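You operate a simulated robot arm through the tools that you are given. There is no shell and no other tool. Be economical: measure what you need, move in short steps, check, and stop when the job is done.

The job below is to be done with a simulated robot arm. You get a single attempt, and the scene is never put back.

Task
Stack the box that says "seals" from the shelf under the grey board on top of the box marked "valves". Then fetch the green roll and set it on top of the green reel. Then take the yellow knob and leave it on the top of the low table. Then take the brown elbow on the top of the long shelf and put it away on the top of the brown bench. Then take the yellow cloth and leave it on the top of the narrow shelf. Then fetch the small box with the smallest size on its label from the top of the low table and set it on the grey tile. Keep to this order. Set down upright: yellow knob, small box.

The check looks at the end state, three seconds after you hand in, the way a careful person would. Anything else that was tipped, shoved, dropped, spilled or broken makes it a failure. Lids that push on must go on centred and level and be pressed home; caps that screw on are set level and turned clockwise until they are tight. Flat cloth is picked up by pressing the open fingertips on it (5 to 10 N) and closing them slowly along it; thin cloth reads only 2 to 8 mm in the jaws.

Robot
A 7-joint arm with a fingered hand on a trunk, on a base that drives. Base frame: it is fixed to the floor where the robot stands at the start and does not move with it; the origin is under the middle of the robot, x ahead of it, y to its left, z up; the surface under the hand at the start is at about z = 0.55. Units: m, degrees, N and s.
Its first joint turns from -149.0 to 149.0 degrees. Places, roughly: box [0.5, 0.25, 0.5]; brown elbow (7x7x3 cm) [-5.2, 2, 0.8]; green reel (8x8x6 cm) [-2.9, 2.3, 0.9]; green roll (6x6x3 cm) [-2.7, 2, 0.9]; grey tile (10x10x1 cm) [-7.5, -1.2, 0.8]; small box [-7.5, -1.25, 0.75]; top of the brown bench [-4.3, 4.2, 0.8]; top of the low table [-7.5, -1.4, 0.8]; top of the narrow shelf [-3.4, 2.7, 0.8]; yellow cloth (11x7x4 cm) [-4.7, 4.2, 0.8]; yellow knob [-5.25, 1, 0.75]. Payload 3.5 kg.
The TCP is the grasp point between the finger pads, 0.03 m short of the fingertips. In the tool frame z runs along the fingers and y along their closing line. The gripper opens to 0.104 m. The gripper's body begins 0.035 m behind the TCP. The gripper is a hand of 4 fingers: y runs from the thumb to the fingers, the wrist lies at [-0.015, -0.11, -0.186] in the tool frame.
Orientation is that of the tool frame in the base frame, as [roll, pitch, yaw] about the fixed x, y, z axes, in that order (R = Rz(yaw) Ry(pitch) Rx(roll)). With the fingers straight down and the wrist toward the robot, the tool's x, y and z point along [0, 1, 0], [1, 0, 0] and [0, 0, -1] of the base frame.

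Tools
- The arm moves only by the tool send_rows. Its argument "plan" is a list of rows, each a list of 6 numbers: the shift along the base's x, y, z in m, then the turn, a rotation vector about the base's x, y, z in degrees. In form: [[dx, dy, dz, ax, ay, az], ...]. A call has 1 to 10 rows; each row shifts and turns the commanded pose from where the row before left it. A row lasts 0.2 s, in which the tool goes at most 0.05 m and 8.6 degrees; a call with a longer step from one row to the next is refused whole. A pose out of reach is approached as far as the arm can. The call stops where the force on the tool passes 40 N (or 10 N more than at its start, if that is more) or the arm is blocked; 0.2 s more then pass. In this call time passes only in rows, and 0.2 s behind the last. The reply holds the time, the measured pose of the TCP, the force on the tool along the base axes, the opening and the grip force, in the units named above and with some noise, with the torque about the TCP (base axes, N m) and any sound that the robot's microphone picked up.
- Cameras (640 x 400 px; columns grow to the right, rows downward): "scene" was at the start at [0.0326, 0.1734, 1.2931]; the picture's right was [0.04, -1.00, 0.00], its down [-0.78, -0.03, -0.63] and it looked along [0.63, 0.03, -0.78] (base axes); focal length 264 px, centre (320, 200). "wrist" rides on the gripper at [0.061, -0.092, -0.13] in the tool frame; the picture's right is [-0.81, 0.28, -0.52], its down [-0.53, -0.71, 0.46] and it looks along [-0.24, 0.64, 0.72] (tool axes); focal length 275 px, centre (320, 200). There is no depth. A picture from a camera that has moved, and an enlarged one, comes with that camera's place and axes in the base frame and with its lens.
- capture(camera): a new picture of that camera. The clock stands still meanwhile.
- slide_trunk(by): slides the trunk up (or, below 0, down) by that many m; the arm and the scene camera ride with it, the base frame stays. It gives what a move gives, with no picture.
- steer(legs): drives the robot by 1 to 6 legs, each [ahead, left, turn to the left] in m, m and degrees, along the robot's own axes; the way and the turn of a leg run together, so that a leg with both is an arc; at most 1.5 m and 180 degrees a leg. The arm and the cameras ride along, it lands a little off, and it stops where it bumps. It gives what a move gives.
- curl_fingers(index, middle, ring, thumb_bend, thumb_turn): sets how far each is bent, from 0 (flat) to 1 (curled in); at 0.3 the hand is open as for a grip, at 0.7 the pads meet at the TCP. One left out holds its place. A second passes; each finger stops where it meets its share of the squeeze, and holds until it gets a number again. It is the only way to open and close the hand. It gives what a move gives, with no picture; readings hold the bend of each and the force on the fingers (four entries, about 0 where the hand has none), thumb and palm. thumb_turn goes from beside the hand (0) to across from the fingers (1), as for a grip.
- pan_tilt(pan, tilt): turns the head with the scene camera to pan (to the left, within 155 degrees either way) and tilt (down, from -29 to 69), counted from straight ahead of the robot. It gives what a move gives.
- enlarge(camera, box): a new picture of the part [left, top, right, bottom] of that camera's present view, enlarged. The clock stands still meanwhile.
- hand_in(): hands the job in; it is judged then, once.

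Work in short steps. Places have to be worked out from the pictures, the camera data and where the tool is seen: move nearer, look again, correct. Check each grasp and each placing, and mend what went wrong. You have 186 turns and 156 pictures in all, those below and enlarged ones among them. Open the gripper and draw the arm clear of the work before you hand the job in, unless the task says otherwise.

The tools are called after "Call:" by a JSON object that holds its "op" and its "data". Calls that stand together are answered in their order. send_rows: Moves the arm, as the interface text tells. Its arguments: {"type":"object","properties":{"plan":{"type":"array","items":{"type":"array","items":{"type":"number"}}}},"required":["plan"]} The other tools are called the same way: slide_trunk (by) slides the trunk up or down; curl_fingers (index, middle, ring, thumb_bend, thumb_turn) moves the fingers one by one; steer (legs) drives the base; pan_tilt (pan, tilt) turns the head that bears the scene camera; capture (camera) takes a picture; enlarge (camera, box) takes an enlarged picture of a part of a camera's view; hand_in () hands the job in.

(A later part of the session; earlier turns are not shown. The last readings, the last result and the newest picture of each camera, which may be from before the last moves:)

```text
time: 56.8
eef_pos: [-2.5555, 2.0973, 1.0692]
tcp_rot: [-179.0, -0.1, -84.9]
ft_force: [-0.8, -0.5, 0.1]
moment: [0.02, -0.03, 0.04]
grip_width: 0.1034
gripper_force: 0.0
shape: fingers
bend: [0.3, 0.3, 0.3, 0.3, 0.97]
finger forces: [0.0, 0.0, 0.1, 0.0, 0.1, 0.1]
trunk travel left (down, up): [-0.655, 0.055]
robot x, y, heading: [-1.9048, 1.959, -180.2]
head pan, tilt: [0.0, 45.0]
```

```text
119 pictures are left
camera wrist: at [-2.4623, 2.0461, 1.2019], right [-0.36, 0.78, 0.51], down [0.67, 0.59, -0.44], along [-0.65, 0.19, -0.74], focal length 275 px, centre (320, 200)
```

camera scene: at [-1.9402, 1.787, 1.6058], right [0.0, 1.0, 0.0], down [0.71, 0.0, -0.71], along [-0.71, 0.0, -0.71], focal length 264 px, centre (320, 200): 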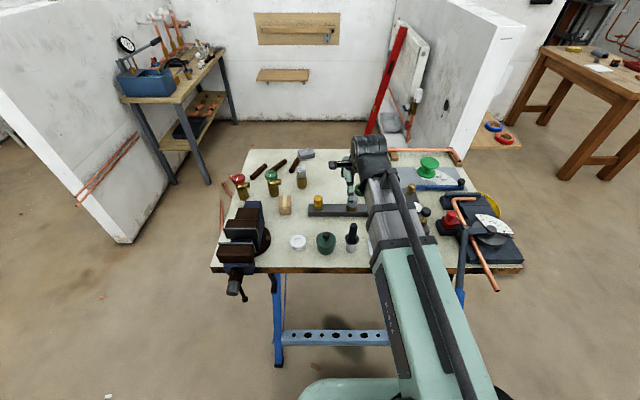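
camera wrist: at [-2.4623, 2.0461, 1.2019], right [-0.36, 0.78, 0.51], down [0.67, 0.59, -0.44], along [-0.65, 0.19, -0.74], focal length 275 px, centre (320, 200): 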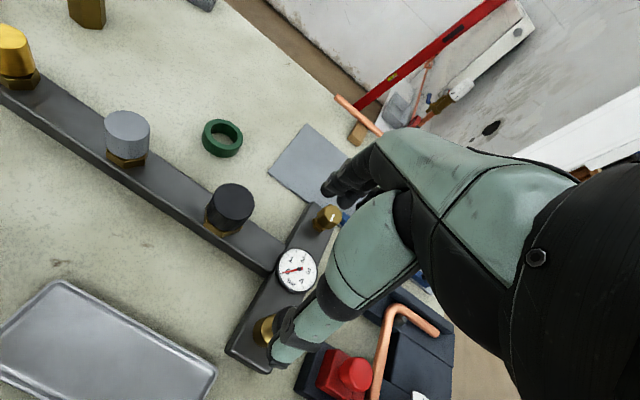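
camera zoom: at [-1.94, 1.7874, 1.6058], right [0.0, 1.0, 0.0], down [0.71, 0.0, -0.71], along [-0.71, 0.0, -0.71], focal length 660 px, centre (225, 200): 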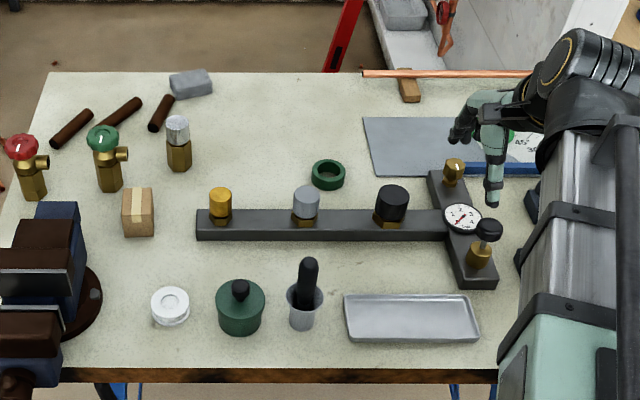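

Triangulated roll center ≈ (-2.736, 1.956), table ≈0.853. I move above it.

Call:
{"op": "send_rows", "data": {"plan": [[-0.03, -0.0235, -0.01, 0, 0, 0], [-0.03, -0.0235, -0.01, 0, 0, 0], [-0.03, -0.0235, -0.01, 0, 0, 0], [-0.03, -0.0235, -0.01, 0, 0, 0], [-0.03, -0.0235, -0.01, 0, 0, 0], [-0.03, -0.0235, -0.01, 0, 0, 0]]}}

Call:
{"op": "capture", "data": {"camera": "wrist"}}

Call:
{"op": "enlarge", "data": {"camera": "scene", "box": [230, 110, 486, 270]}}

```text
time: 58.2
eef_pos: [-2.7385, 1.9554, 1.0099]
tcp_rot: [-178.9, -0.2, -85.0]
ft_force: [0.0, -0.2, -0.3]
moment: [0.0, 0.0, 0.0]
grip_width: 0.1033
gripper_force: 0.0
shape: fingers
bend: [0.3, 0.3, 0.3, 0.3, 0.97]
finger forces: [0.0, 0.1, 0.0, 0.0, 0.1, 0.0]
trunk travel left (down, up): [-0.655, 0.055]
robot x, y, heading: [-1.9091, 1.9558, -179.9]
head pan, tilt: [0.0, 45.0]
```

```text
118 pictures are left
camera wrist: at [-2.6444, 1.9034, 1.1422], right [-0.35, 0.78, 0.51], down [0.67, 0.59, -0.44], along [-0.65, 0.19, -0.74], focal length 275 px, centre (320, 200)
```

wrist: 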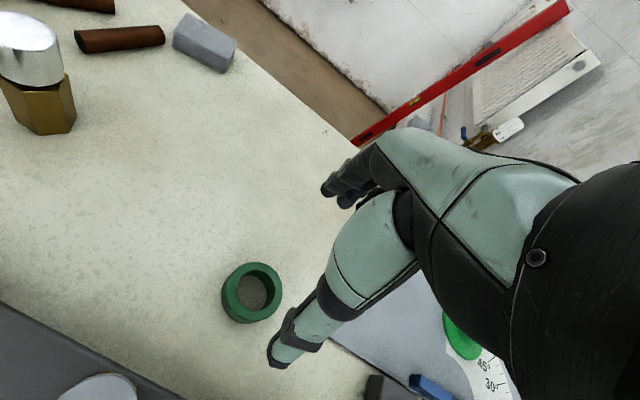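

```text
2.50 times, centred on (358, 190) of scene
camera zoom: at [-1.9406, 1.7868, 1.6058], right [0.0, 1.0, 0.0], down [0.71, 0.0, -0.71], along [-0.71, 0.0, -0.71], focal length 660 px, centre (225, 225)
```

zoom: 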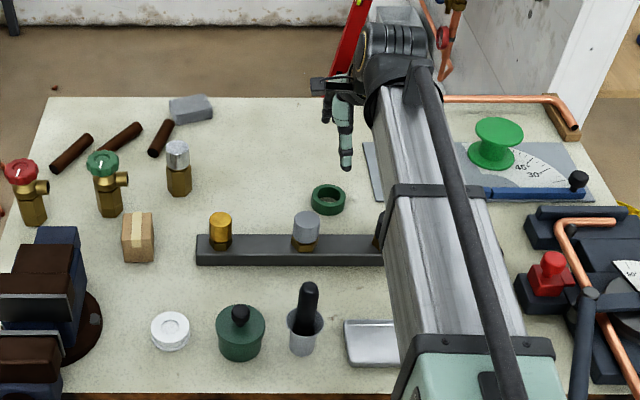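

Hand is centred over the roll; reel ≈ (-2.864, 2.261). I descend.

Call:
{"op": "send_rows", "data": {"plan": [[0.002, 0, -0.03, 0, 0, 0], [0, 0, -0.03, 0, 0, 0], [0, 0, -0.025, 0, 0, 0], [0, 0, -0.015, 0, 0, 0]]}}

Call:
{"op": "capture", "data": {"camera": "wrist"}}

Call:
{"op": "enlarge", "data": {"camera": "scene", "box": [270, 110, 430, 210]}}

```text
time: 59.2
eef_pos: [-2.7358, 1.9572, 0.9111]
tcp_rot: [-178.8, -0.1, -84.9]
ft_force: [-0.3, 0.8, -0.1]
moment: [0.01, -0.01, 0.02]
grip_width: 0.1034
gripper_force: 0.1
shape: fingers
bend: [0.3, 0.3, 0.3, 0.3, 0.97]
finger forces: [0.1, 0.0, 0.0, 0.1, 0.0, 0.1]
trunk travel left (down, up): [-0.655, 0.055]
robot x, y, heading: [-1.9031, 1.9597, -179.9]
head pan, tilt: [0.0, 45.0]
```

```text
116 pictures are left
camera wrist: at [-2.6414, 1.9046, 1.0425], right [-0.35, 0.78, 0.51], down [0.67, 0.59, -0.44], along [-0.65, 0.19, -0.74], focal length 275 px, centre (320, 200)
```

wrist: 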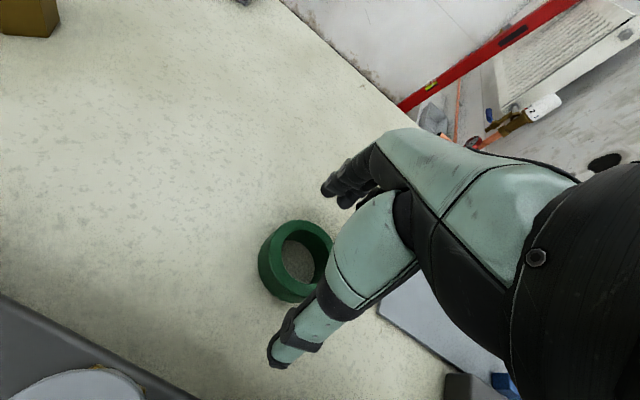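

```text
4.00 times, centred on (350, 160) of scene
camera zoom: at [-1.9403, 1.787, 1.6058], right [0.0, 1.0, 0.0], down [0.71, 0.0, -0.71], along [-0.71, 0.0, -0.71], focal length 1057 px, centre (200, 360)
```

zoom: 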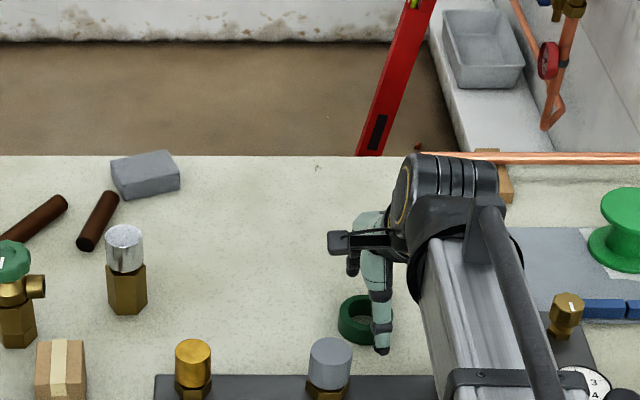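

Aligned. Lower 9 mm more, then close.

Call:
{"op": "send_rows", "data": {"plan": [[0, 0, -0.005, 0, 0, 0], [0, 0, -0.004, 0, 0, 0]]}}

Call:
{"op": "curl_fingers", "data": {"index": 0.7, "middle": 0.7, "ring": 0.7, "thumb_bend": 0.7}}

Call:
{"op": "capture", "data": {"camera": "wrist"}}

```text
time: 59.8
eef_pos: [-2.7354, 1.9569, 0.9009]
tcp_rot: [-179.0, -0.1, -85.0]
ft_force: [-0.1, -0.3, -0.7]
moment: [0.02, 0.0, 0.01]
grip_width: 0.1032
gripper_force: 0.1
shape: fingers
bend: [0.3, 0.3, 0.3, 0.3, 0.97]
finger forces: [0.0, 0.0, 0.0, 0.1, 0.1, 0.1]
trunk travel left (down, up): [-0.655, 0.055]
robot x, y, heading: [-1.9064, 1.9581, -179.9]
head pan, tilt: [0.0, 45.0]
```

```text
time: 60.8
eef_pos: [-2.7351, 1.9566, 0.9021]
tcp_rot: [-178.8, -0.1, -85.0]
ft_force: [0.0, -0.1, 0.6]
moment: [0.04, 0.02, 0.0]
grip_width: 0.049
gripper_force: 16.4
shape: fingers
bend: [0.57, 0.62, 0.7, 0.51, 0.95]
finger forces: [8.5, 7.7, 0.1, 0.0, 16.4, 0.0]
trunk travel left (down, up): [-0.655, 0.055]
robot x, y, heading: [-1.9005, 1.9587, -179.9]
head pan, tilt: [0.0, 45.0]
```

```text
114 pictures are left
camera wrist: at [-2.6407, 1.9044, 1.0338], right [-0.35, 0.78, 0.51], down [0.67, 0.59, -0.44], along [-0.65, 0.19, -0.74], focal length 275 px, centre (320, 200)
```

wrist: 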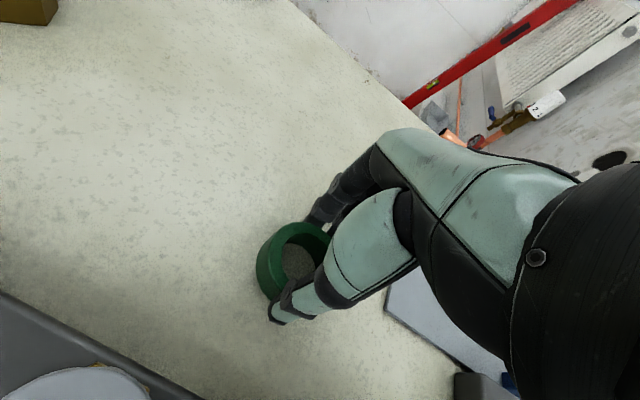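

Gripped lightly (16 N, index+middle vs thumb). I lift and check.

Call:
{"op": "send_rows", "data": {"plan": [[0, 0, 0.02, 0, 0, 0], [0, 0, 0.03, 0, 0, 0], [0, 0, 0.04, 0, 0, 0]]}}

Call:
{"op": "capture", "data": {"camera": "wrist"}}

Call:
{"op": "enlarge", "data": {"camera": "scene", "box": [270, 100, 430, 200]}}

```text
time: 61.6
eef_pos: [-2.7336, 1.9565, 0.9906]
tcp_rot: [-179.0, -0.1, -85.1]
ft_force: [0.4, -0.1, -0.4]
moment: [0.01, 0.01, 0.0]
grip_width: 0.0487
gripper_force: 15.7
shape: fingers
bend: [0.57, 0.62, 0.7, 0.51, 0.95]
finger forces: [8.5, 7.6, 0.0, 0.0, 16.4, 0.0]
trunk travel left (down, up): [-0.655, 0.055]
robot x, y, heading: [-1.9068, 1.9525, -179.7]
head pan, tilt: [0.0, 45.0]
```

```text
113 pictures are left
camera wrist: at [-2.6398, 1.9037, 1.1238], right [-0.35, 0.78, 0.51], down [0.67, 0.59, -0.44], along [-0.65, 0.19, -0.74], focal length 275 px, centre (320, 200)
```

wrist: 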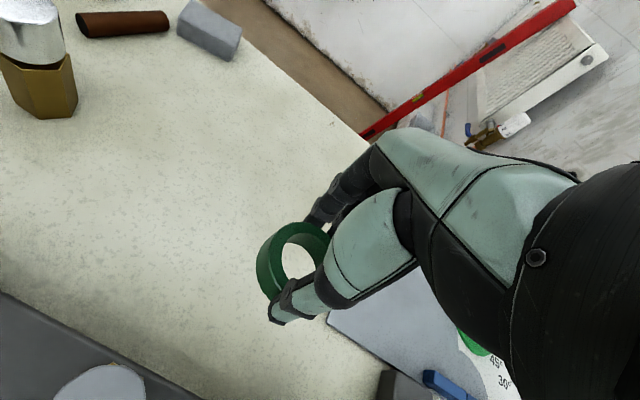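

```text
4.00 times, centred on (350, 150) of scene
camera zoom: at [-1.9399, 1.787, 1.6057], right [0.0, 1.0, 0.0], down [0.71, 0.0, -0.71], along [-0.71, 0.0, -0.71], focal length 1057 px, centre (200, 400)
```

zoom: 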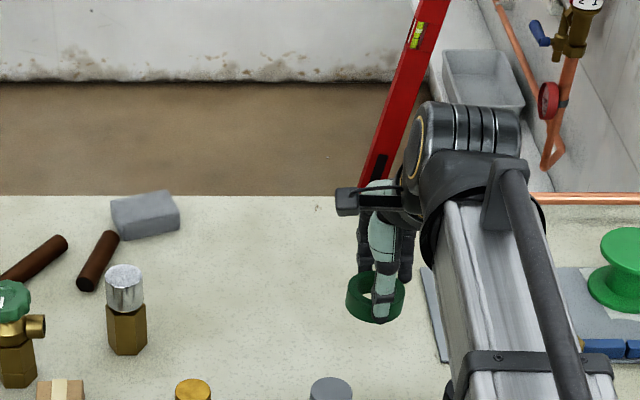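

Roll is held level. I raise 6 cm, then move the base 0.06 m forward and 0.31 m to its right toward the reel.

Call:
{"op": "send_rows", "data": {"plan": [[0, 0, 0.03, 0, 0, 0], [0, 0, 0.03, 0, 0, 0]]}}

Call:
{"op": "steer", "data": {"legs": [[0, -0.3, 0], [0.06, 0, 0]]}}

Call:
{"op": "capture", "data": {"camera": "wrist"}}

Call:
{"op": "enlarge", "data": {"camera": "scene", "box": [230, 80, 486, 240]}}

```text
time: 62.2
eef_pos: [-2.7348, 1.9568, 1.0518]
tcp_rot: [-178.9, -0.2, -84.9]
ft_force: [-0.5, -0.5, -0.2]
moment: [0.0, 0.01, -0.02]
grip_width: 0.0488
gripper_force: 15.9
shape: fingers
bend: [0.57, 0.62, 0.7, 0.51, 0.95]
finger forces: [8.5, 7.6, 0.0, 0.0, 16.3, 0.0]
trunk travel left (down, up): [-0.655, 0.055]
robot x, y, heading: [-1.9054, 1.9554, -180.0]
head pan, tilt: [0.0, 45.0]
```

```text
time: 64.8
eef_pos: [-2.7966, 2.2539, 1.0512]
tcp_rot: [-178.9, -0.1, -85.0]
ft_force: [-0.2, -0.9, -0.7]
moment: [0.0, 0.02, 0.0]
grip_width: 0.0489
gripper_force: 16.0
shape: fingers
bend: [0.57, 0.62, 0.7, 0.51, 0.95]
finger forces: [8.6, 7.6, 0.0, 0.0, 16.2, 0.1]
trunk travel left (down, up): [-0.655, 0.055]
robot x, y, heading: [-1.9658, 2.255, -179.8]
head pan, tilt: [0.0, 45.0]
```

```text
111 pictures are left
camera wrist: at [-2.702, 2.2017, 1.1829], right [-0.35, 0.78, 0.51], down [0.67, 0.59, -0.44], along [-0.65, 0.19, -0.74], focal length 275 px, centre (320, 200)
```

wrist: 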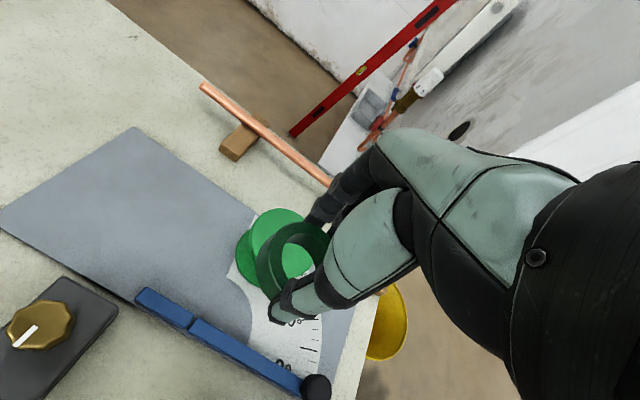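

```text
2.50 times, centred on (358, 160) of scene
camera zoom: at [-2.0023, 2.0844, 1.6057], right [0.0, 1.0, 0.0], down [0.71, 0.0, -0.71], along [-0.71, 0.0, -0.71], focal length 660 px, centre (225, 300)
```

zoom: 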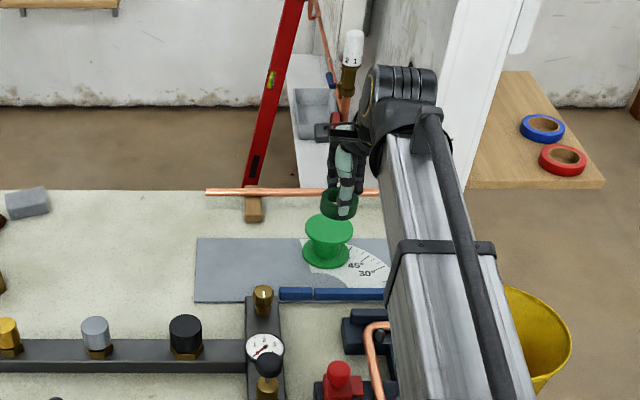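

Reel top center ≈ (-2.861, 2.2585). I align the roll over it and come down to just above.

Call:
{"op": "send_rows", "data": {"plan": [[-0.025, 0.003, 0, 0, 0, 0], [-0.025, 0.003, 0, 0, 0, 0], [-0.017, 0.0016, 0, 0, 0, 0], [0, 0, -0.03, 0, 0, 0], [0, 0, -0.03, 0, 0, 0], [0, 0, -0.008, 0, 0, 0]]}}

Call:
{"op": "enlarge", "data": {"camera": "wrist", "box": [180, 160, 372, 360]}}

Call:
{"op": "enlarge", "data": {"camera": "scene", "box": [310, 110, 406, 200]}}

```text
time: 66.2
eef_pos: [-2.8628, 2.2625, 0.9836]
tcp_rot: [-178.9, -0.1, -84.9]
ft_force: [1.2, 0.1, -0.2]
moment: [-0.02, -0.03, 0.02]
grip_width: 0.049
gripper_force: 16.1
shape: fingers
bend: [0.57, 0.62, 0.7, 0.51, 0.95]
finger forces: [8.4, 7.6, 0.0, 0.0, 16.3, 0.0]
trunk travel left (down, up): [-0.655, 0.055]
robot x, y, heading: [-1.9659, 2.2582, -179.7]
head pan, tilt: [0.0, 45.0]
```

```text
2.00 times, centred on (276, 260) of wrist
camera zoom: at [-2.7686, 2.2092, 1.1159], right [-0.35, 0.78, 0.51], down [0.67, 0.59, -0.44], along [-0.65, 0.19, -0.74], focal length 551 px, centre (408, 80)
```

zoom: 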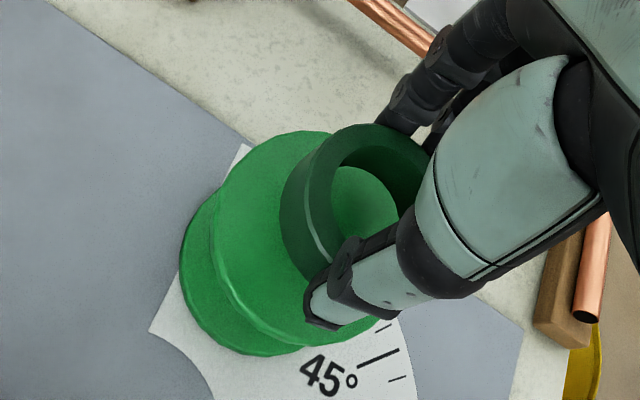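

```text
4.44 times, centred on (358, 155) of scene
camera zoom: at [-2.0008, 2.0845, 1.6058], right [0.0, 1.0, 0.0], down [0.71, 0.0, -0.71], along [-0.71, 0.0, -0.71], focal length 1174 px, centre (151, 400)
```

zoom: 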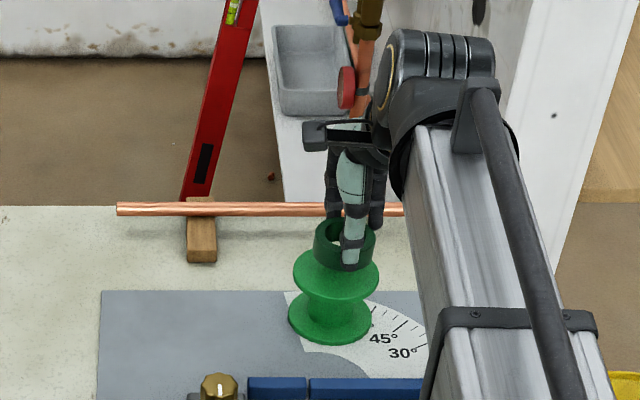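

Aligned within a few mm. I lower until contact.

Call:
{"op": "send_rows", "data": {"plan": [[0, -0.001, -0.005, 0, 0, 0], [0, 0, -0.004, 0, 0, 0], [0, 0, -0.003, 0, 0, 0]]}}

Call:
{"op": "enlarge", "data": {"camera": "scene", "box": [310, 110, 406, 200]}}

```text
time: 67.0
eef_pos: [-2.8616, 2.2617, 0.9716]
tcp_rot: [-178.9, -0.1, -85.0]
ft_force: [-0.2, -0.2, -1.0]
moment: [0.0, -0.02, 0.0]
grip_width: 0.0489
gripper_force: 16.2
shape: fingers
bend: [0.57, 0.62, 0.7, 0.51, 0.95]
finger forces: [8.6, 7.6, 0.0, 0.1, 16.2, 0.0]
trunk travel left (down, up): [-0.655, 0.055]
robot x, y, heading: [-1.9664, 2.2549, -179.9]
head pan, tilt: [0.0, 45.0]
```

```text
4.44 times, centred on (358, 155) of scene
camera zoom: at [-2.0008, 2.0845, 1.6058], right [0.0, 1.0, 0.0], down [0.71, 0.0, -0.71], along [-0.71, 0.0, -0.71], focal length 1174 px, centre (151, 400)
```

zoom: 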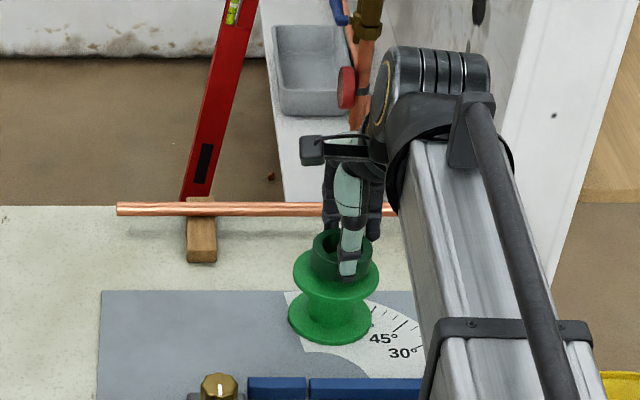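

Call:
{"op": "send_rows", "data": {"plan": [[0, 0, -0.002, 0, 0, 0], [0, 0, -0.002, 0, 0, 0], [0, 0, -0.002, 0, 0, 0]]}}

```text
time: 67.8
eef_pos: [-2.8623, 2.2609, 0.9649]
tcp_rot: [-178.9, -0.1, -85.1]
ft_force: [0.5, 0.0, -0.4]
moment: [0.01, 0.0, 0.04]
grip_width: 0.0491
gripper_force: 16.9
shape: fingers
bend: [0.57, 0.62, 0.7, 0.51, 0.95]
finger forces: [8.5, 7.6, 0.0, 0.0, 16.3, 0.1]
trunk travel left (down, up): [-0.655, 0.055]
robot x, y, heading: [-1.9672, 2.2555, -179.9]
head pan, tilt: [0.0, 45.0]
```

No contact yet; continuing in 2 mm steps.

Call:
{"op": "send_rows", "data": {"plan": [[0, 0, -0.002, 0, 0, 0], [0, 0, -0.001, 0, 0, 0]]}}

Call:
{"op": "enlarge", "data": {"camera": "scene", "box": [334, 130, 382, 175]}}

```text
time: 68.4
eef_pos: [-2.8627, 2.2609, 0.9651]
tcp_rot: [-179.0, -0.1, -85.1]
ft_force: [-1.1, -0.5, 6.7]
moment: [0.01, 0.05, -0.02]
grip_width: 0.049
gripper_force: 16.5
shape: fingers
bend: [0.57, 0.62, 0.7, 0.51, 0.95]
finger forces: [8.7, 8.2, 0.0, 0.0, 16.2, 0.0]
trunk travel left (down, up): [-0.655, 0.055]
robot x, y, heading: [-1.9655, 2.2576, -179.7]
head pan, tilt: [0.0, 45.0]
```

```text
8.89 times, centred on (358, 152) of scene
camera zoom: at [-2.0001, 2.0845, 1.6059], right [0.0, 1.0, 0.0], down [0.71, 0.0, -0.71], along [-0.71, 0.0, -0.71], focal length 2348 px, centre (-18, 622)
```

zoom: 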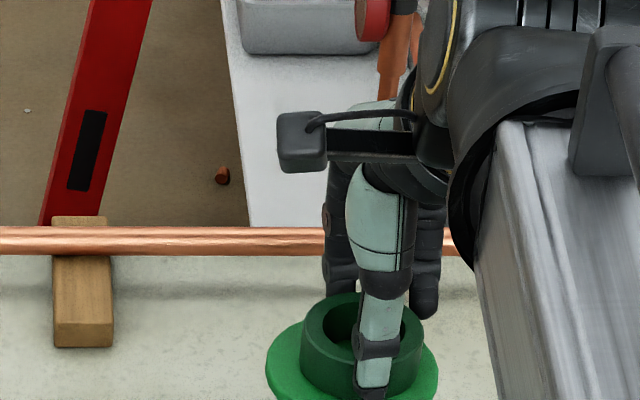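

Contact at 6.7 N, roll sits well centred. Release.

Call:
{"op": "curl_fingers", "data": {"index": 0.3, "middle": 0.3, "ring": 0.3, "thumb_bend": 0.3}}

Call:
{"op": "send_rows", "data": {"plan": [[0, 0, 0.02, 0, 0, 0], [0, 0, 0.03, 0, 0, 0], [0, 0, 0.04, 0, 0, 0], [0.02, 0, 0.03, 0, 0, 0], [0.04, 0, 0, 0, 0, 0], [0.04, 0, 0, 0, 0, 0], [0.04, 0, 0, 0, 0, 0]]}}

Call:
{"op": "enlarge", "data": {"camera": "scene", "box": [310, 110, 406, 200]}}

Call:
{"op": "capture", "data": {"camera": "wrist"}}

```text
time: 69.4
eef_pos: [-2.8617, 2.261, 0.9624]
tcp_rot: [-178.9, -0.1, -85.0]
ft_force: [-0.6, 0.0, -0.3]
moment: [0.04, 0.0, 0.0]
grip_width: 0.1026
gripper_force: 0.1
shape: fingers
bend: [0.3, 0.3, 0.3, 0.3, 0.97]
finger forces: [0.1, 0.1, 0.1, 0.0, 0.0, 0.1]
trunk travel left (down, up): [-0.655, 0.055]
robot x, y, heading: [-1.9633, 2.2542, -180.2]
head pan, tilt: [0.0, 45.0]
```

```text
time: 71.0
eef_pos: [-2.7218, 2.2615, 1.0824]
tcp_rot: [-179.1, -0.1, -85.0]
ft_force: [1.1, 0.4, 1.0]
moment: [-0.02, 0.0, -0.02]
grip_width: 0.1029
gripper_force: 0.1
shape: fingers
bend: [0.3, 0.3, 0.3, 0.3, 0.97]
finger forces: [0.1, 0.1, 0.1, 0.0, 0.1, 0.1]
trunk travel left (down, up): [-0.655, 0.055]
robot x, y, heading: [-1.9649, 2.252, -180.1]
head pan, tilt: [0.0, 45.0]
```

```text
4.44 times, centred on (358, 155) of scene
camera zoom: at [-2.0002, 2.0845, 1.6058], right [0.0, 1.0, 0.0], down [0.71, 0.0, -0.71], along [-0.71, 0.0, -0.71], focal length 1174 px, centre (151, 400)
```

zoom: 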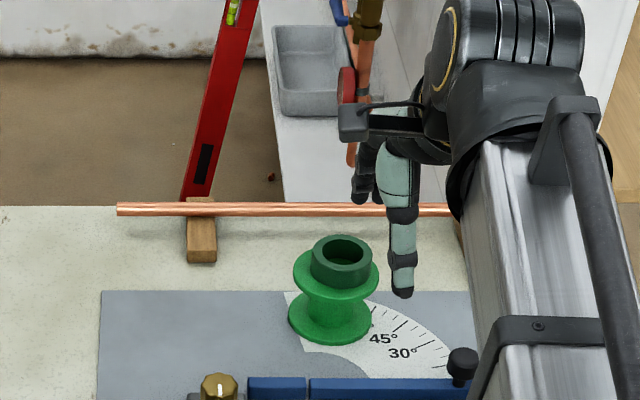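

```text
104 pictures are left
camera wrist: at [-2.627, 2.2087, 1.2146], right [-0.35, 0.78, 0.51], down [0.67, 0.59, -0.44], along [-0.65, 0.19, -0.74], focal length 275 px, centre (320, 200)
```

wrist: 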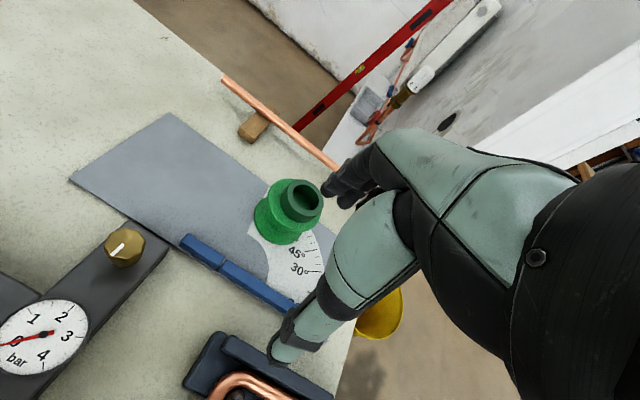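

Roll rests centred on the reel. Next I back off a bit and survey for the yellow knob and long shelf.

Call:
{"op": "steer", "data": {"legs": [[-0.35, 0, 0], [0, -1.2, 0]]}}

Call:
{"op": "pan_tilt", "data": {"pan": 0, "tilt": 12}}

Call:
{"op": "capture", "data": {"camera": "scene"}}

```text
time: 79.0
eef_pos: [-2.3813, 3.4531, 1.082]
tcp_rot: [-179.0, -0.1, -84.4]
ft_force: [-0.2, -0.3, 1.1]
moment: [0.03, -0.02, 0.0]
grip_width: 0.1031
gripper_force: 0.1
shape: fingers
bend: [0.3, 0.3, 0.3, 0.3, 0.97]
finger forces: [0.1, 0.0, 0.0, 0.0, 0.0, 0.0]
trunk travel left (down, up): [-0.655, 0.055]
robot x, y, heading: [-1.6247, 3.4511, -179.4]
head pan, tilt: [0.0, 45.0]
```

```text
time: 79.9
eef_pos: [-2.3818, 3.4516, 1.0824]
tcp_rot: [-178.8, -0.1, -84.4]
ft_force: [-0.1, 0.5, 0.5]
moment: [0.02, -0.04, -0.02]
grip_width: 0.1028
gripper_force: 0.0
shape: fingers
bend: [0.3, 0.3, 0.3, 0.3, 0.97]
finger forces: [0.0, 0.1, 0.1, 0.0, 0.1, 0.0]
trunk travel left (down, up): [-0.655, 0.055]
robot x, y, heading: [-1.6248, 3.4541, -179.4]
head pan, tilt: [0.0, 12.0]
```

```text
103 pictures are left
camera scene: at [-1.6701, 3.2822, 1.6574], right [-0.01, 1.0, 0.0], down [0.21, 0.0, -0.98], along [-0.98, -0.01, -0.21], focal length 264 px, centre (320, 200)
```

scene: 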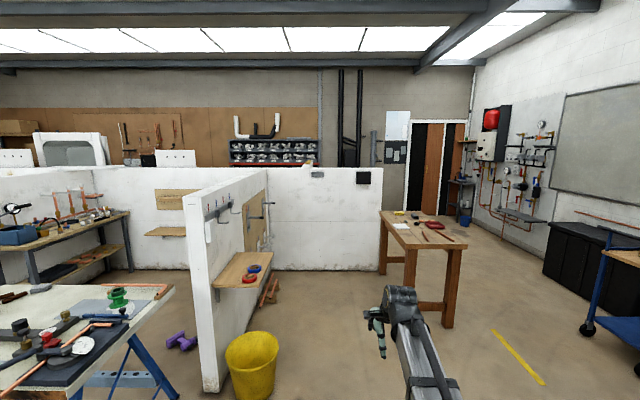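

I see the back partition at x≈-4.95 (shelf and knob are behind it), with a corridor at y≈5.05 between the brown bench and the trolley. I drive there in steps.

Call:
{"op": "steer", "data": {"legs": [[0, -1.5, 0], [0, -0.1, -0.6], [1.2, 0, 0]]}}

Call:
{"op": "pan_tilt", "data": {"pan": 10, "tilt": 20}}

Call:
{"op": "capture", "data": {"camera": "scene"}}

```text
time: 93.7
eef_pos: [-3.5968, 5.036, 1.0816]
tcp_rot: [-178.9, -0.1, -84.7]
ft_force: [-1.1, 1.5, 0.2]
moment: [0.03, 0.01, 0.01]
grip_width: 0.1029
gripper_force: 0.1
shape: fingers
bend: [0.3, 0.3, 0.3, 0.3, 0.97]
finger forces: [0.0, 0.0, 0.0, 0.0, 0.1, 0.0]
trunk travel left (down, up): [-0.655, 0.055]
robot x, y, heading: [-2.8418, 5.0359, -179.4]
head pan, tilt: [0.0, 12.0]
```

```text
time: 94.5
eef_pos: [-3.5953, 5.0369, 1.0816]
tcp_rot: [-179.0, 0.0, -84.6]
ft_force: [0.4, -0.4, 1.1]
moment: [-0.02, 0.02, -0.03]
grip_width: 0.1027
gripper_force: 0.1
shape: fingers
bend: [0.3, 0.3, 0.3, 0.3, 0.97]
finger forces: [0.0, 0.0, 0.0, 0.0, 0.0, 0.0]
trunk travel left (down, up): [-0.655, 0.055]
robot x, y, heading: [-2.8414, 5.0317, -179.4]
head pan, tilt: [10.0, 20.0]
```

```text
102 pictures are left
camera scene: at [-2.8835, 4.8491, 1.6445], right [-0.18, 0.98, 0.0], down [0.34, 0.06, -0.94], along [-0.92, -0.17, -0.34], focal length 264 px, centre (320, 200)
```

scene: 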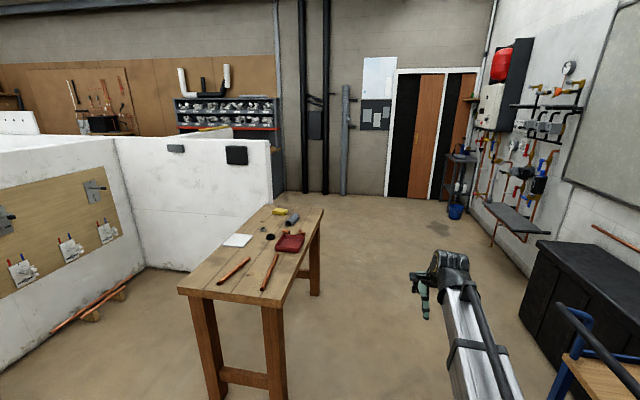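

Corridor is clear. I drive to about x=-6.1 and turn left to look down the rear aisle.

Call:
{"op": "steer", "data": {"legs": [[1.5, 0, 0], [1.5, 0, 0], [0.2, 0, 0], [0, 0, 89.4]]}}

Call:
{"op": "pan_tilt", "data": {"pan": 0, "tilt": 20}}

Call:
{"op": "capture", "data": {"camera": "scene"}}

```text
time: 113.9
eef_pos: [-6.0178, 4.239, 1.0816]
tcp_rot: [-178.9, -0.1, 6.2]
ft_force: [0.0, -0.4, -0.2]
moment: [-0.03, 0.0, 0.01]
grip_width: 0.1029
gripper_force: 0.0
shape: fingers
bend: [0.3, 0.3, 0.3, 0.3, 0.97]
finger forces: [0.0, 0.0, 0.1, 0.1, 0.0, 0.0]
trunk travel left (down, up): [-0.655, 0.055]
robot x, y, heading: [-6.024, 4.9929, -88.8]
head pan, tilt: [10.0, 20.0]
```

```text
time: 114.6
eef_pos: [-6.0182, 4.2382, 1.0813]
tcp_rot: [-178.9, -0.1, 6.3]
ft_force: [0.0, 0.0, -0.1]
moment: [0.01, 0.02, 0.0]
grip_width: 0.1027
gripper_force: 0.2
shape: fingers
bend: [0.3, 0.3, 0.3, 0.3, 0.97]
finger forces: [0.0, 0.1, 0.0, 0.0, 0.0, 0.1]
trunk travel left (down, up): [-0.655, 0.055]
robot x, y, heading: [-6.024, 4.9908, -88.7]
head pan, tilt: [0.0, 20.0]
```

```text
101 pictures are left
camera scene: at [-5.8531, 4.9501, 1.6445], right [-1.0, -0.02, 0.0], down [-0.01, 0.34, -0.94], along [0.02, -0.94, -0.34], focal length 264 px, centre (320, 200)
```

scene: 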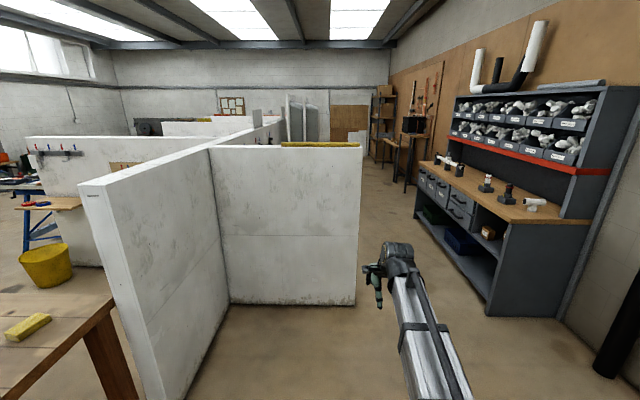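

The rear aisle has a gap (x≈-6.15…-7.1 at y≈3.1). I shift to x≈-6.63 and drive 1.3 m, then look.

Call:
{"op": "steer", "data": {"legs": [[0, -0.6, -1.2], [1.0, 0, 0]]}}

Call:
{"op": "pan_tilt", "data": {"pan": 25, "tilt": 25}}

Call:
{"op": "capture", "data": {"camera": "scene"}}

```text
time: 122.8
eef_pos: [-6.6345, 3.2299, 1.082]
tcp_rot: [-178.9, 0.0, 5.0]
ft_force: [0.1, -0.5, -0.5]
moment: [0.01, 0.02, 0.01]
grip_width: 0.1033
gripper_force: 0.0
shape: fingers
bend: [0.3, 0.3, 0.3, 0.3, 0.97]
finger forces: [0.0, 0.0, 0.1, 0.0, 0.0, 0.0]
trunk travel left (down, up): [-0.655, 0.055]
robot x, y, heading: [-6.6294, 3.9856, -90.1]
head pan, tilt: [0.0, 20.0]
```

```text
time: 123.7
eef_pos: [-6.6343, 3.2304, 1.0826]
tcp_rot: [-178.9, -0.1, 5.0]
ft_force: [0.6, 0.2, -0.4]
moment: [-0.05, 0.01, 0.0]
grip_width: 0.103
gripper_force: 0.1
shape: fingers
bend: [0.3, 0.3, 0.3, 0.3, 0.97]
finger forces: [0.1, 0.0, 0.1, 0.1, 0.1, 0.1]
trunk travel left (down, up): [-0.655, 0.055]
robot x, y, heading: [-6.6256, 3.9848, -89.8]
head pan, tilt: [25.0, 25.0]
```

```text
100 pictures are left
camera scene: at [-6.4162, 3.9471, 1.6364], right [-0.91, -0.42, 0.0], down [-0.18, 0.38, -0.91], along [0.38, -0.82, -0.42], focal length 264 px, centre (320, 200)
```

scene: 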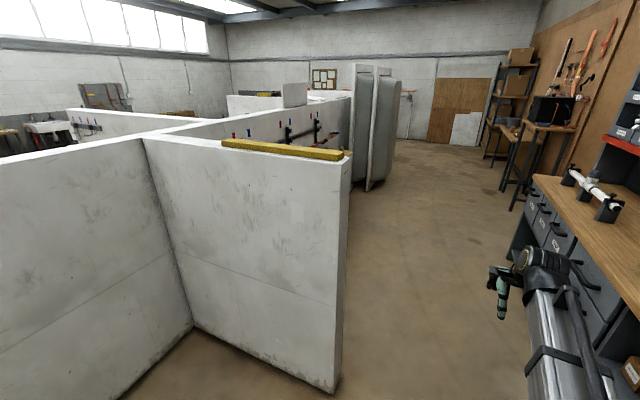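

Gap confirmed. I drive 2.2 m along the aisle and look left at the partition's rear side.

Call:
{"op": "steer", "data": {"legs": [[1.5, 0, 0], [0.7, 0, 0]]}}

Call:
{"op": "pan_tilt", "data": {"pan": 85, "tilt": 28}}

Call:
{"op": "capture", "data": {"camera": "scene"}}

Call:
{"op": "pan_tilt", "data": {"pan": 0, "tilt": 25}}

Call:
{"op": "capture", "data": {"camera": "scene"}}

```text
time: 134.5
eef_pos: [-6.6498, 1.0298, 1.0814]
tcp_rot: [-178.9, -0.2, 4.6]
ft_force: [0.1, 0.4, -0.1]
moment: [0.0, -0.03, 0.01]
grip_width: 0.1029
gripper_force: 0.1
shape: fingers
bend: [0.3, 0.3, 0.3, 0.3, 0.97]
finger forces: [0.0, 0.1, 0.0, 0.0, 0.1, 0.0]
trunk travel left (down, up): [-0.655, 0.055]
robot x, y, heading: [-6.6413, 1.7842, -90.3]
head pan, tilt: [25.0, 25.0]
```

```text
time: 135.8
eef_pos: [-6.6497, 1.03, 1.0829]
tcp_rot: [-178.9, -0.1, 4.5]
ft_force: [0.1, -0.9, -1.1]
moment: [0.02, -0.01, -0.02]
grip_width: 0.1029
gripper_force: 0.0
shape: fingers
bend: [0.3, 0.3, 0.3, 0.3, 0.97]
finger forces: [0.1, 0.1, 0.0, 0.0, 0.0, 0.0]
trunk travel left (down, up): [-0.655, 0.055]
robot x, y, heading: [-6.6383, 1.7847, -90.5]
head pan, tilt: [85.0, 28.0]
```

```text
99 pictures are left
camera scene: at [-6.3754, 1.8212, 1.6316], right [-0.09, -1.0, 0.0], down [-0.47, 0.04, -0.88], along [0.88, -0.08, -0.47], focal length 264 px, centre (320, 200)
```

scene: 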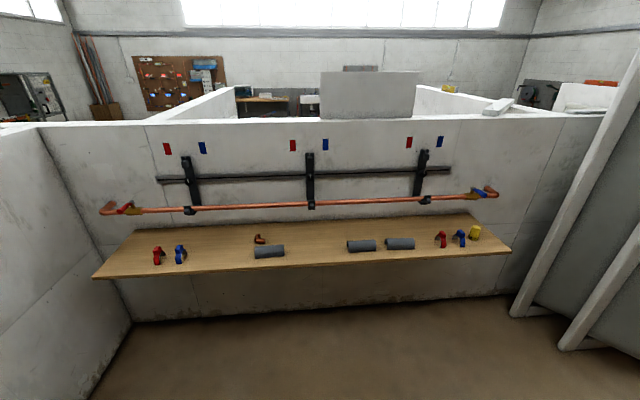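

```text
time: 137.4
eef_pos: [-6.649, 1.0297, 1.0821]
tcp_rot: [-179.0, -0.1, 4.6]
ft_force: [0.0, -0.4, 0.0]
moment: [0.0, 0.02, 0.03]
grip_width: 0.1029
gripper_force: 0.1
shape: fingers
bend: [0.3, 0.3, 0.3, 0.3, 0.97]
finger forces: [0.1, 0.0, 0.1, 0.1, 0.0, 0.0]
trunk travel left (down, up): [-0.655, 0.055]
robot x, y, heading: [-6.6397, 1.7875, -90.2]
head pan, tilt: [0.0, 25.0]
```

```text
98 pictures are left
camera scene: at [-6.4666, 1.7376, 1.6364], right [-1.0, 0.01, 0.0], down [0.0, 0.42, -0.91], along [0.0, -0.91, -0.42], focal length 264 px, centre (320, 200)
```

scene: 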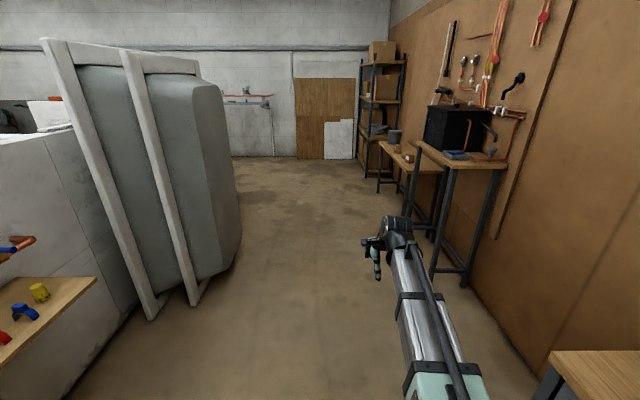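

The knob is at ≈(-5.23, 0.84) on the right end of the long shelf; elbow ≈(-5.18, 2.04). I turn to face the shelf and approach in front of the knob.

Call:
{"op": "steer", "data": {"legs": [[0, 0, 90.3], [0, -0.9, 0], [0.45, 0, 0]]}}

Call:
{"op": "pan_tilt", "data": {"pan": 0, "tilt": 42}}

Call:
{"op": "capture", "data": {"camera": "scene"}}

Call:
{"op": "capture", "data": {"camera": "wrist"}}

```text
time: 148.3
eef_pos: [-5.4392, 0.8777, 1.0809]
tcp_rot: [-179.0, -0.1, 94.8]
ft_force: [-0.4, -0.1, 0.0]
moment: [0.01, 0.02, 0.01]
grip_width: 0.1028
gripper_force: 0.1
shape: fingers
bend: [0.3, 0.3, 0.3, 0.3, 0.97]
finger forces: [0.0, 0.1, 0.1, 0.0, 0.0, 0.0]
trunk travel left (down, up): [-0.655, 0.055]
robot x, y, heading: [-6.1953, 0.885, 0.1]
head pan, tilt: [0.0, 25.0]
```

```text
time: 149.1
eef_pos: [-5.4395, 0.8787, 1.0819]
tcp_rot: [-178.9, -0.2, 94.8]
ft_force: [0.4, 0.0, -0.3]
moment: [0.02, -0.01, 0.04]
grip_width: 0.103
gripper_force: 0.2
shape: fingers
bend: [0.3, 0.3, 0.3, 0.3, 0.97]
finger forces: [0.1, 0.1, 0.1, 0.0, 0.0, 0.0]
trunk travel left (down, up): [-0.655, 0.055]
robot x, y, heading: [-6.1947, 0.8897, -0.2]
head pan, tilt: [0.0, 42.0]
```

```text
97 pictures are left
camera scene: at [-6.1553, 1.0562, 1.6102], right [0.0, -1.0, 0.0], down [-0.67, 0.0, -0.74], along [0.74, 0.0, -0.67], focal length 264 px, centre (320, 200)
```

scene: 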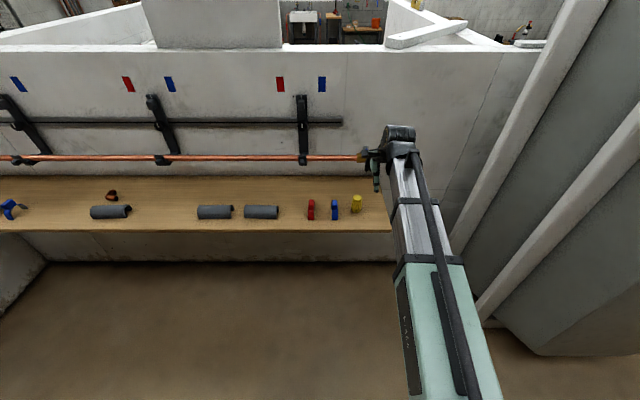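

```text
96 pictures are left
camera wrist: at [-5.5336, 0.9311, 1.2143], right [0.35, -0.78, 0.51], down [-0.67, -0.59, -0.44], along [0.65, -0.19, -0.74], focal length 275 px, centre (320, 200)
```

wrist: 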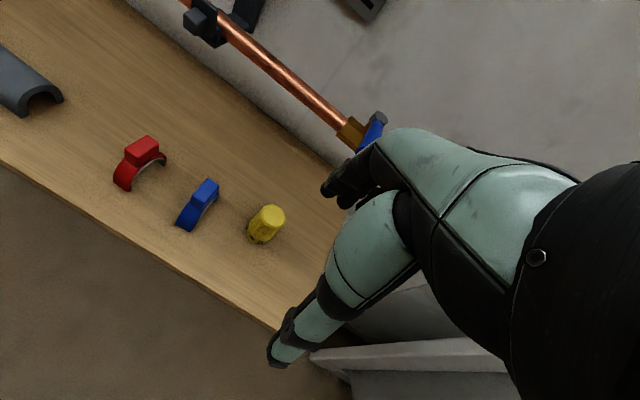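

Call:
{"op": "enlarge", "data": {"camera": "scene", "box": [300, 140, 420, 240]}}

Call:
{"op": "enlarge", "data": {"camera": "wrist", "box": [170, 90, 410, 290]}}

```text
4.00 times, centred on (360, 190) of scene
camera zoom: at [-6.1553, 1.0562, 1.6102], right [0.0, -1.0, 0.0], down [-0.67, 0.0, -0.74], along [0.74, 0.0, -0.67], focal length 1057 px, centre (160, 240)
```

zoom: 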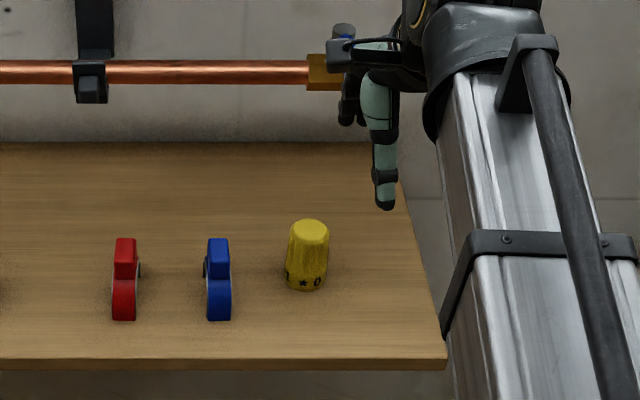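

```text
2.00 times, centred on (290, 190) of wrist
camera zoom: at [-5.5336, 0.9311, 1.2143], right [0.35, -0.78, 0.51], down [-0.67, -0.59, -0.44], along [0.65, -0.19, -0.74], focal length 551 px, centre (380, 220)
```

zoom: 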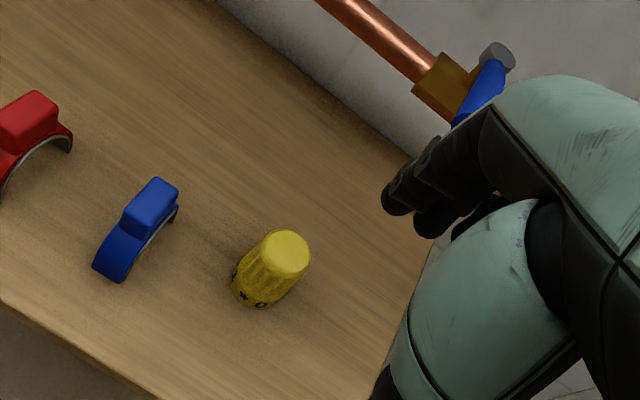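

Knob ≈ (-5.30, 0.893), standing z 0.79–0.855. I move over it and lower the trunk.

Call:
{"op": "send_rows", "data": {"plan": [[0.035, 0.0036, 0, 0, 0, 0], [0.035, 0.0036, 0, 0, 0, 0], [0.035, 0.0036, 0, 0, 0, 0], [0.0345, 0.0036, 0, 0, 0, 0]]}}

Call:
{"op": "slide_trunk", "data": {"by": -0.15}}

Call:
{"op": "capture", "data": {"camera": "wrist"}}

Call:
{"op": "enlarge", "data": {"camera": "scene", "box": [280, 110, 440, 210]}}

```text
time: 150.1
eef_pos: [-5.2984, 0.8924, 1.0806]
tcp_rot: [-178.8, -0.1, 94.8]
ft_force: [-0.2, -0.7, -0.9]
moment: [-0.03, -0.01, -0.01]
grip_width: 0.1031
gripper_force: 0.1
shape: fingers
bend: [0.3, 0.3, 0.3, 0.3, 0.97]
finger forces: [0.1, 0.0, 0.0, 0.0, 0.0, 0.1]
trunk travel left (down, up): [-0.655, 0.055]
robot x, y, heading: [-6.1969, 0.89, -0.1]
head pan, tilt: [0.0, 42.0]
```

```text
time: 151.8
eef_pos: [-5.2991, 0.8914, 0.9319]
tcp_rot: [-178.9, 0.0, 94.8]
ft_force: [-0.7, -0.4, -0.8]
moment: [-0.03, -0.01, 0.0]
grip_width: 0.1029
gripper_force: 0.0
shape: fingers
bend: [0.3, 0.3, 0.3, 0.3, 0.97]
finger forces: [0.0, 0.0, 0.0, 0.1, 0.0, 0.1]
trunk travel left (down, up): [-0.505, 0.205]
robot x, y, heading: [-6.1965, 0.8875, 0.1]
head pan, tilt: [0.0, 42.0]
```

```text
93 pictures are left
camera wrist: at [-5.3933, 0.9457, 1.0645], right [0.35, -0.78, 0.51], down [-0.67, -0.59, -0.44], along [0.65, -0.19, -0.74], focal length 275 px, centre (320, 200)
```

wrist: 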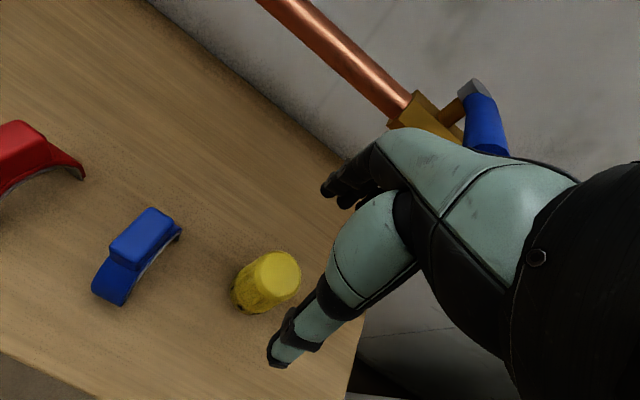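

```text
4.00 times, centred on (360, 160) of scene
camera zoom: at [-6.1554, 1.0562, 1.4602], right [0.0, -1.0, 0.0], down [-0.67, 0.0, -0.74], along [0.74, 0.0, -0.67], focal length 1057 px, centre (160, 360)
```

zoom: 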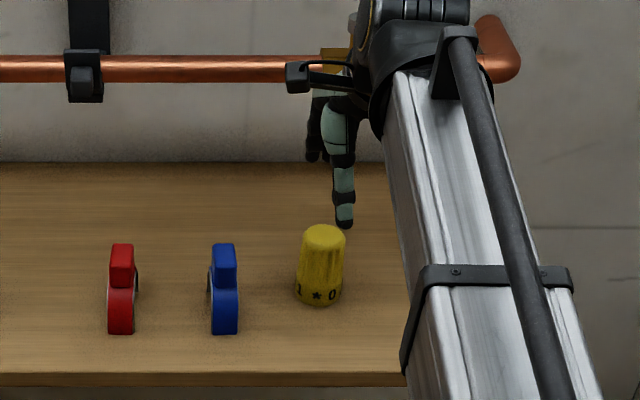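

Knob ≈ (-5.304, 0.8955). Fine-adjust and descend to z≈0.845.

Call:
{"op": "send_rows", "data": {"plan": [[-0.005, 0.004, -0.02, 0, 0, 0], [0, 0, -0.03, 0, 0, 0], [0, 0, -0.025, 0, 0, 0], [0, 0, -0.012, 0, 0, 0]]}}

Call:
{"op": "capture", "data": {"camera": "wrist"}}

```text
time: 152.8
eef_pos: [-5.3049, 0.8968, 0.8444]
tcp_rot: [-178.9, -0.1, 94.8]
ft_force: [0.4, 0.6, -0.1]
moment: [0.02, 0.0, 0.02]
grip_width: 0.1027
gripper_force: 0.1
shape: fingers
bend: [0.3, 0.3, 0.3, 0.3, 0.97]
finger forces: [0.0, 0.0, 0.1, 0.0, 0.0, 0.0]
trunk travel left (down, up): [-0.505, 0.205]
robot x, y, heading: [-6.1961, 0.8868, -0.1]
head pan, tilt: [0.0, 42.0]
```

```text
91 pictures are left
camera wrist: at [-5.3989, 0.9497, 0.9767], right [0.35, -0.78, 0.51], down [-0.67, -0.59, -0.44], along [0.65, -0.19, -0.74], focal length 275 px, centre (320, 200)
```

wrist: 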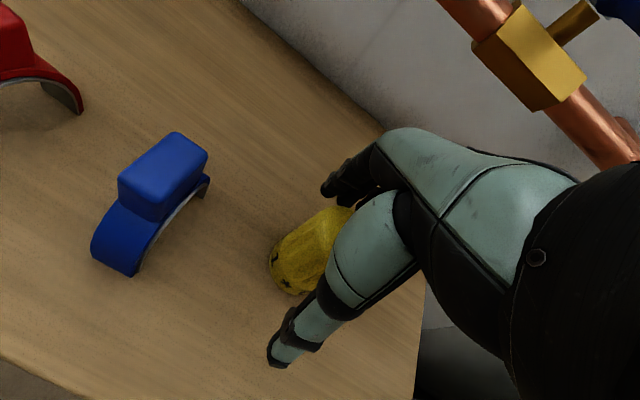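

Knob is between the thumb and fingers; close.

Call:
{"op": "curl_fingers", "data": {"index": 0.75, "middle": 0.75, "ring": 0.75, "thumb_bend": 0.75}}

Call:
{"op": "send_rows", "data": {"plan": [[0, 0, 0.02, 0, 0, 0], [0, 0, 0.03, 0, 0, 0], [0, 0, 0.03, 0, 0, 0]]}}

Call:
{"op": "capture", "data": {"camera": "wrist"}}

Call:
{"op": "enlarge", "data": {"camera": "scene", "box": [280, 90, 440, 190]}}

```text
time: 153.8
eef_pos: [-5.3042, 0.8964, 0.8447]
tcp_rot: [-178.9, 0.0, 94.7]
ft_force: [-0.3, -0.8, -0.1]
moment: [-0.02, 0.0, 0.02]
grip_width: 0.0344
gripper_force: 19.8
shape: fingers
bend: [0.61, 0.64, 0.74, 0.56, 0.94]
finger forces: [8.0, 8.2, 4.5, 0.0, 19.2, 0.0]
trunk travel left (down, up): [-0.505, 0.205]
robot x, y, heading: [-6.1979, 0.8859, -0.2]
head pan, tilt: [0.0, 42.0]
```

```text
time: 154.6
eef_pos: [-5.305, 0.8965, 0.9243]
tcp_rot: [-178.9, -0.2, 94.8]
ft_force: [0.3, 0.6, -0.5]
moment: [0.0, -0.02, -0.01]
grip_width: 0.0341
gripper_force: 20.0
shape: fingers
bend: [0.61, 0.64, 0.74, 0.56, 0.94]
finger forces: [8.0, 8.5, 4.5, 0.0, 19.1, 0.0]
trunk travel left (down, up): [-0.505, 0.205]
robot x, y, heading: [-6.196, 0.8883, -0.2]
head pan, tilt: [0.0, 42.0]
```

```text
90 pictures are left
camera wrist: at [-5.3984, 0.9499, 1.0576], right [0.35, -0.78, 0.51], down [-0.67, -0.59, -0.44], along [0.65, -0.19, -0.74], focal length 275 px, centre (320, 200)
```

wrist: 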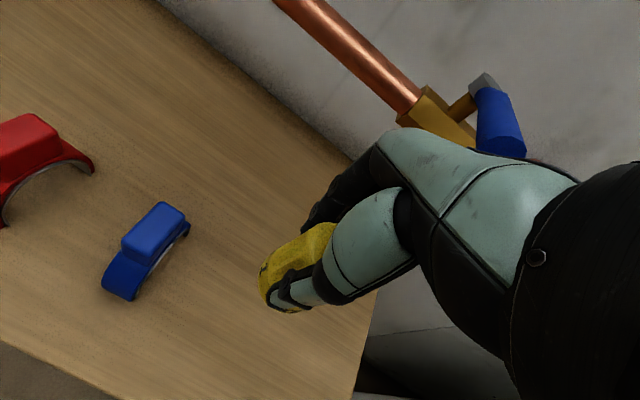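

```text
4.00 times, centred on (360, 140) of scene
camera zoom: at [-6.1553, 1.0562, 1.4601], right [0.0, -1.0, 0.0], down [-0.67, 0.0, -0.74], along [0.74, 0.0, -0.67], focal length 1057 px, centre (160, 440)
```

zoom: 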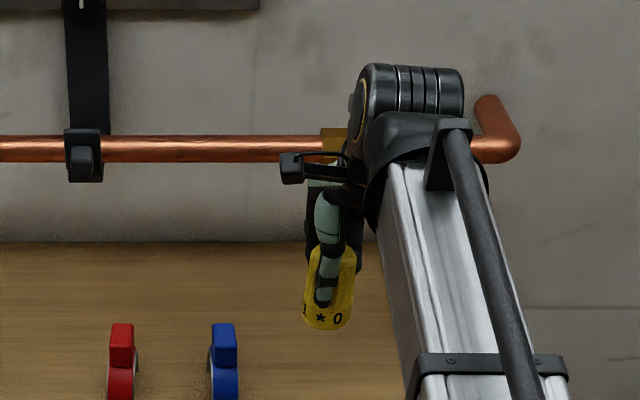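

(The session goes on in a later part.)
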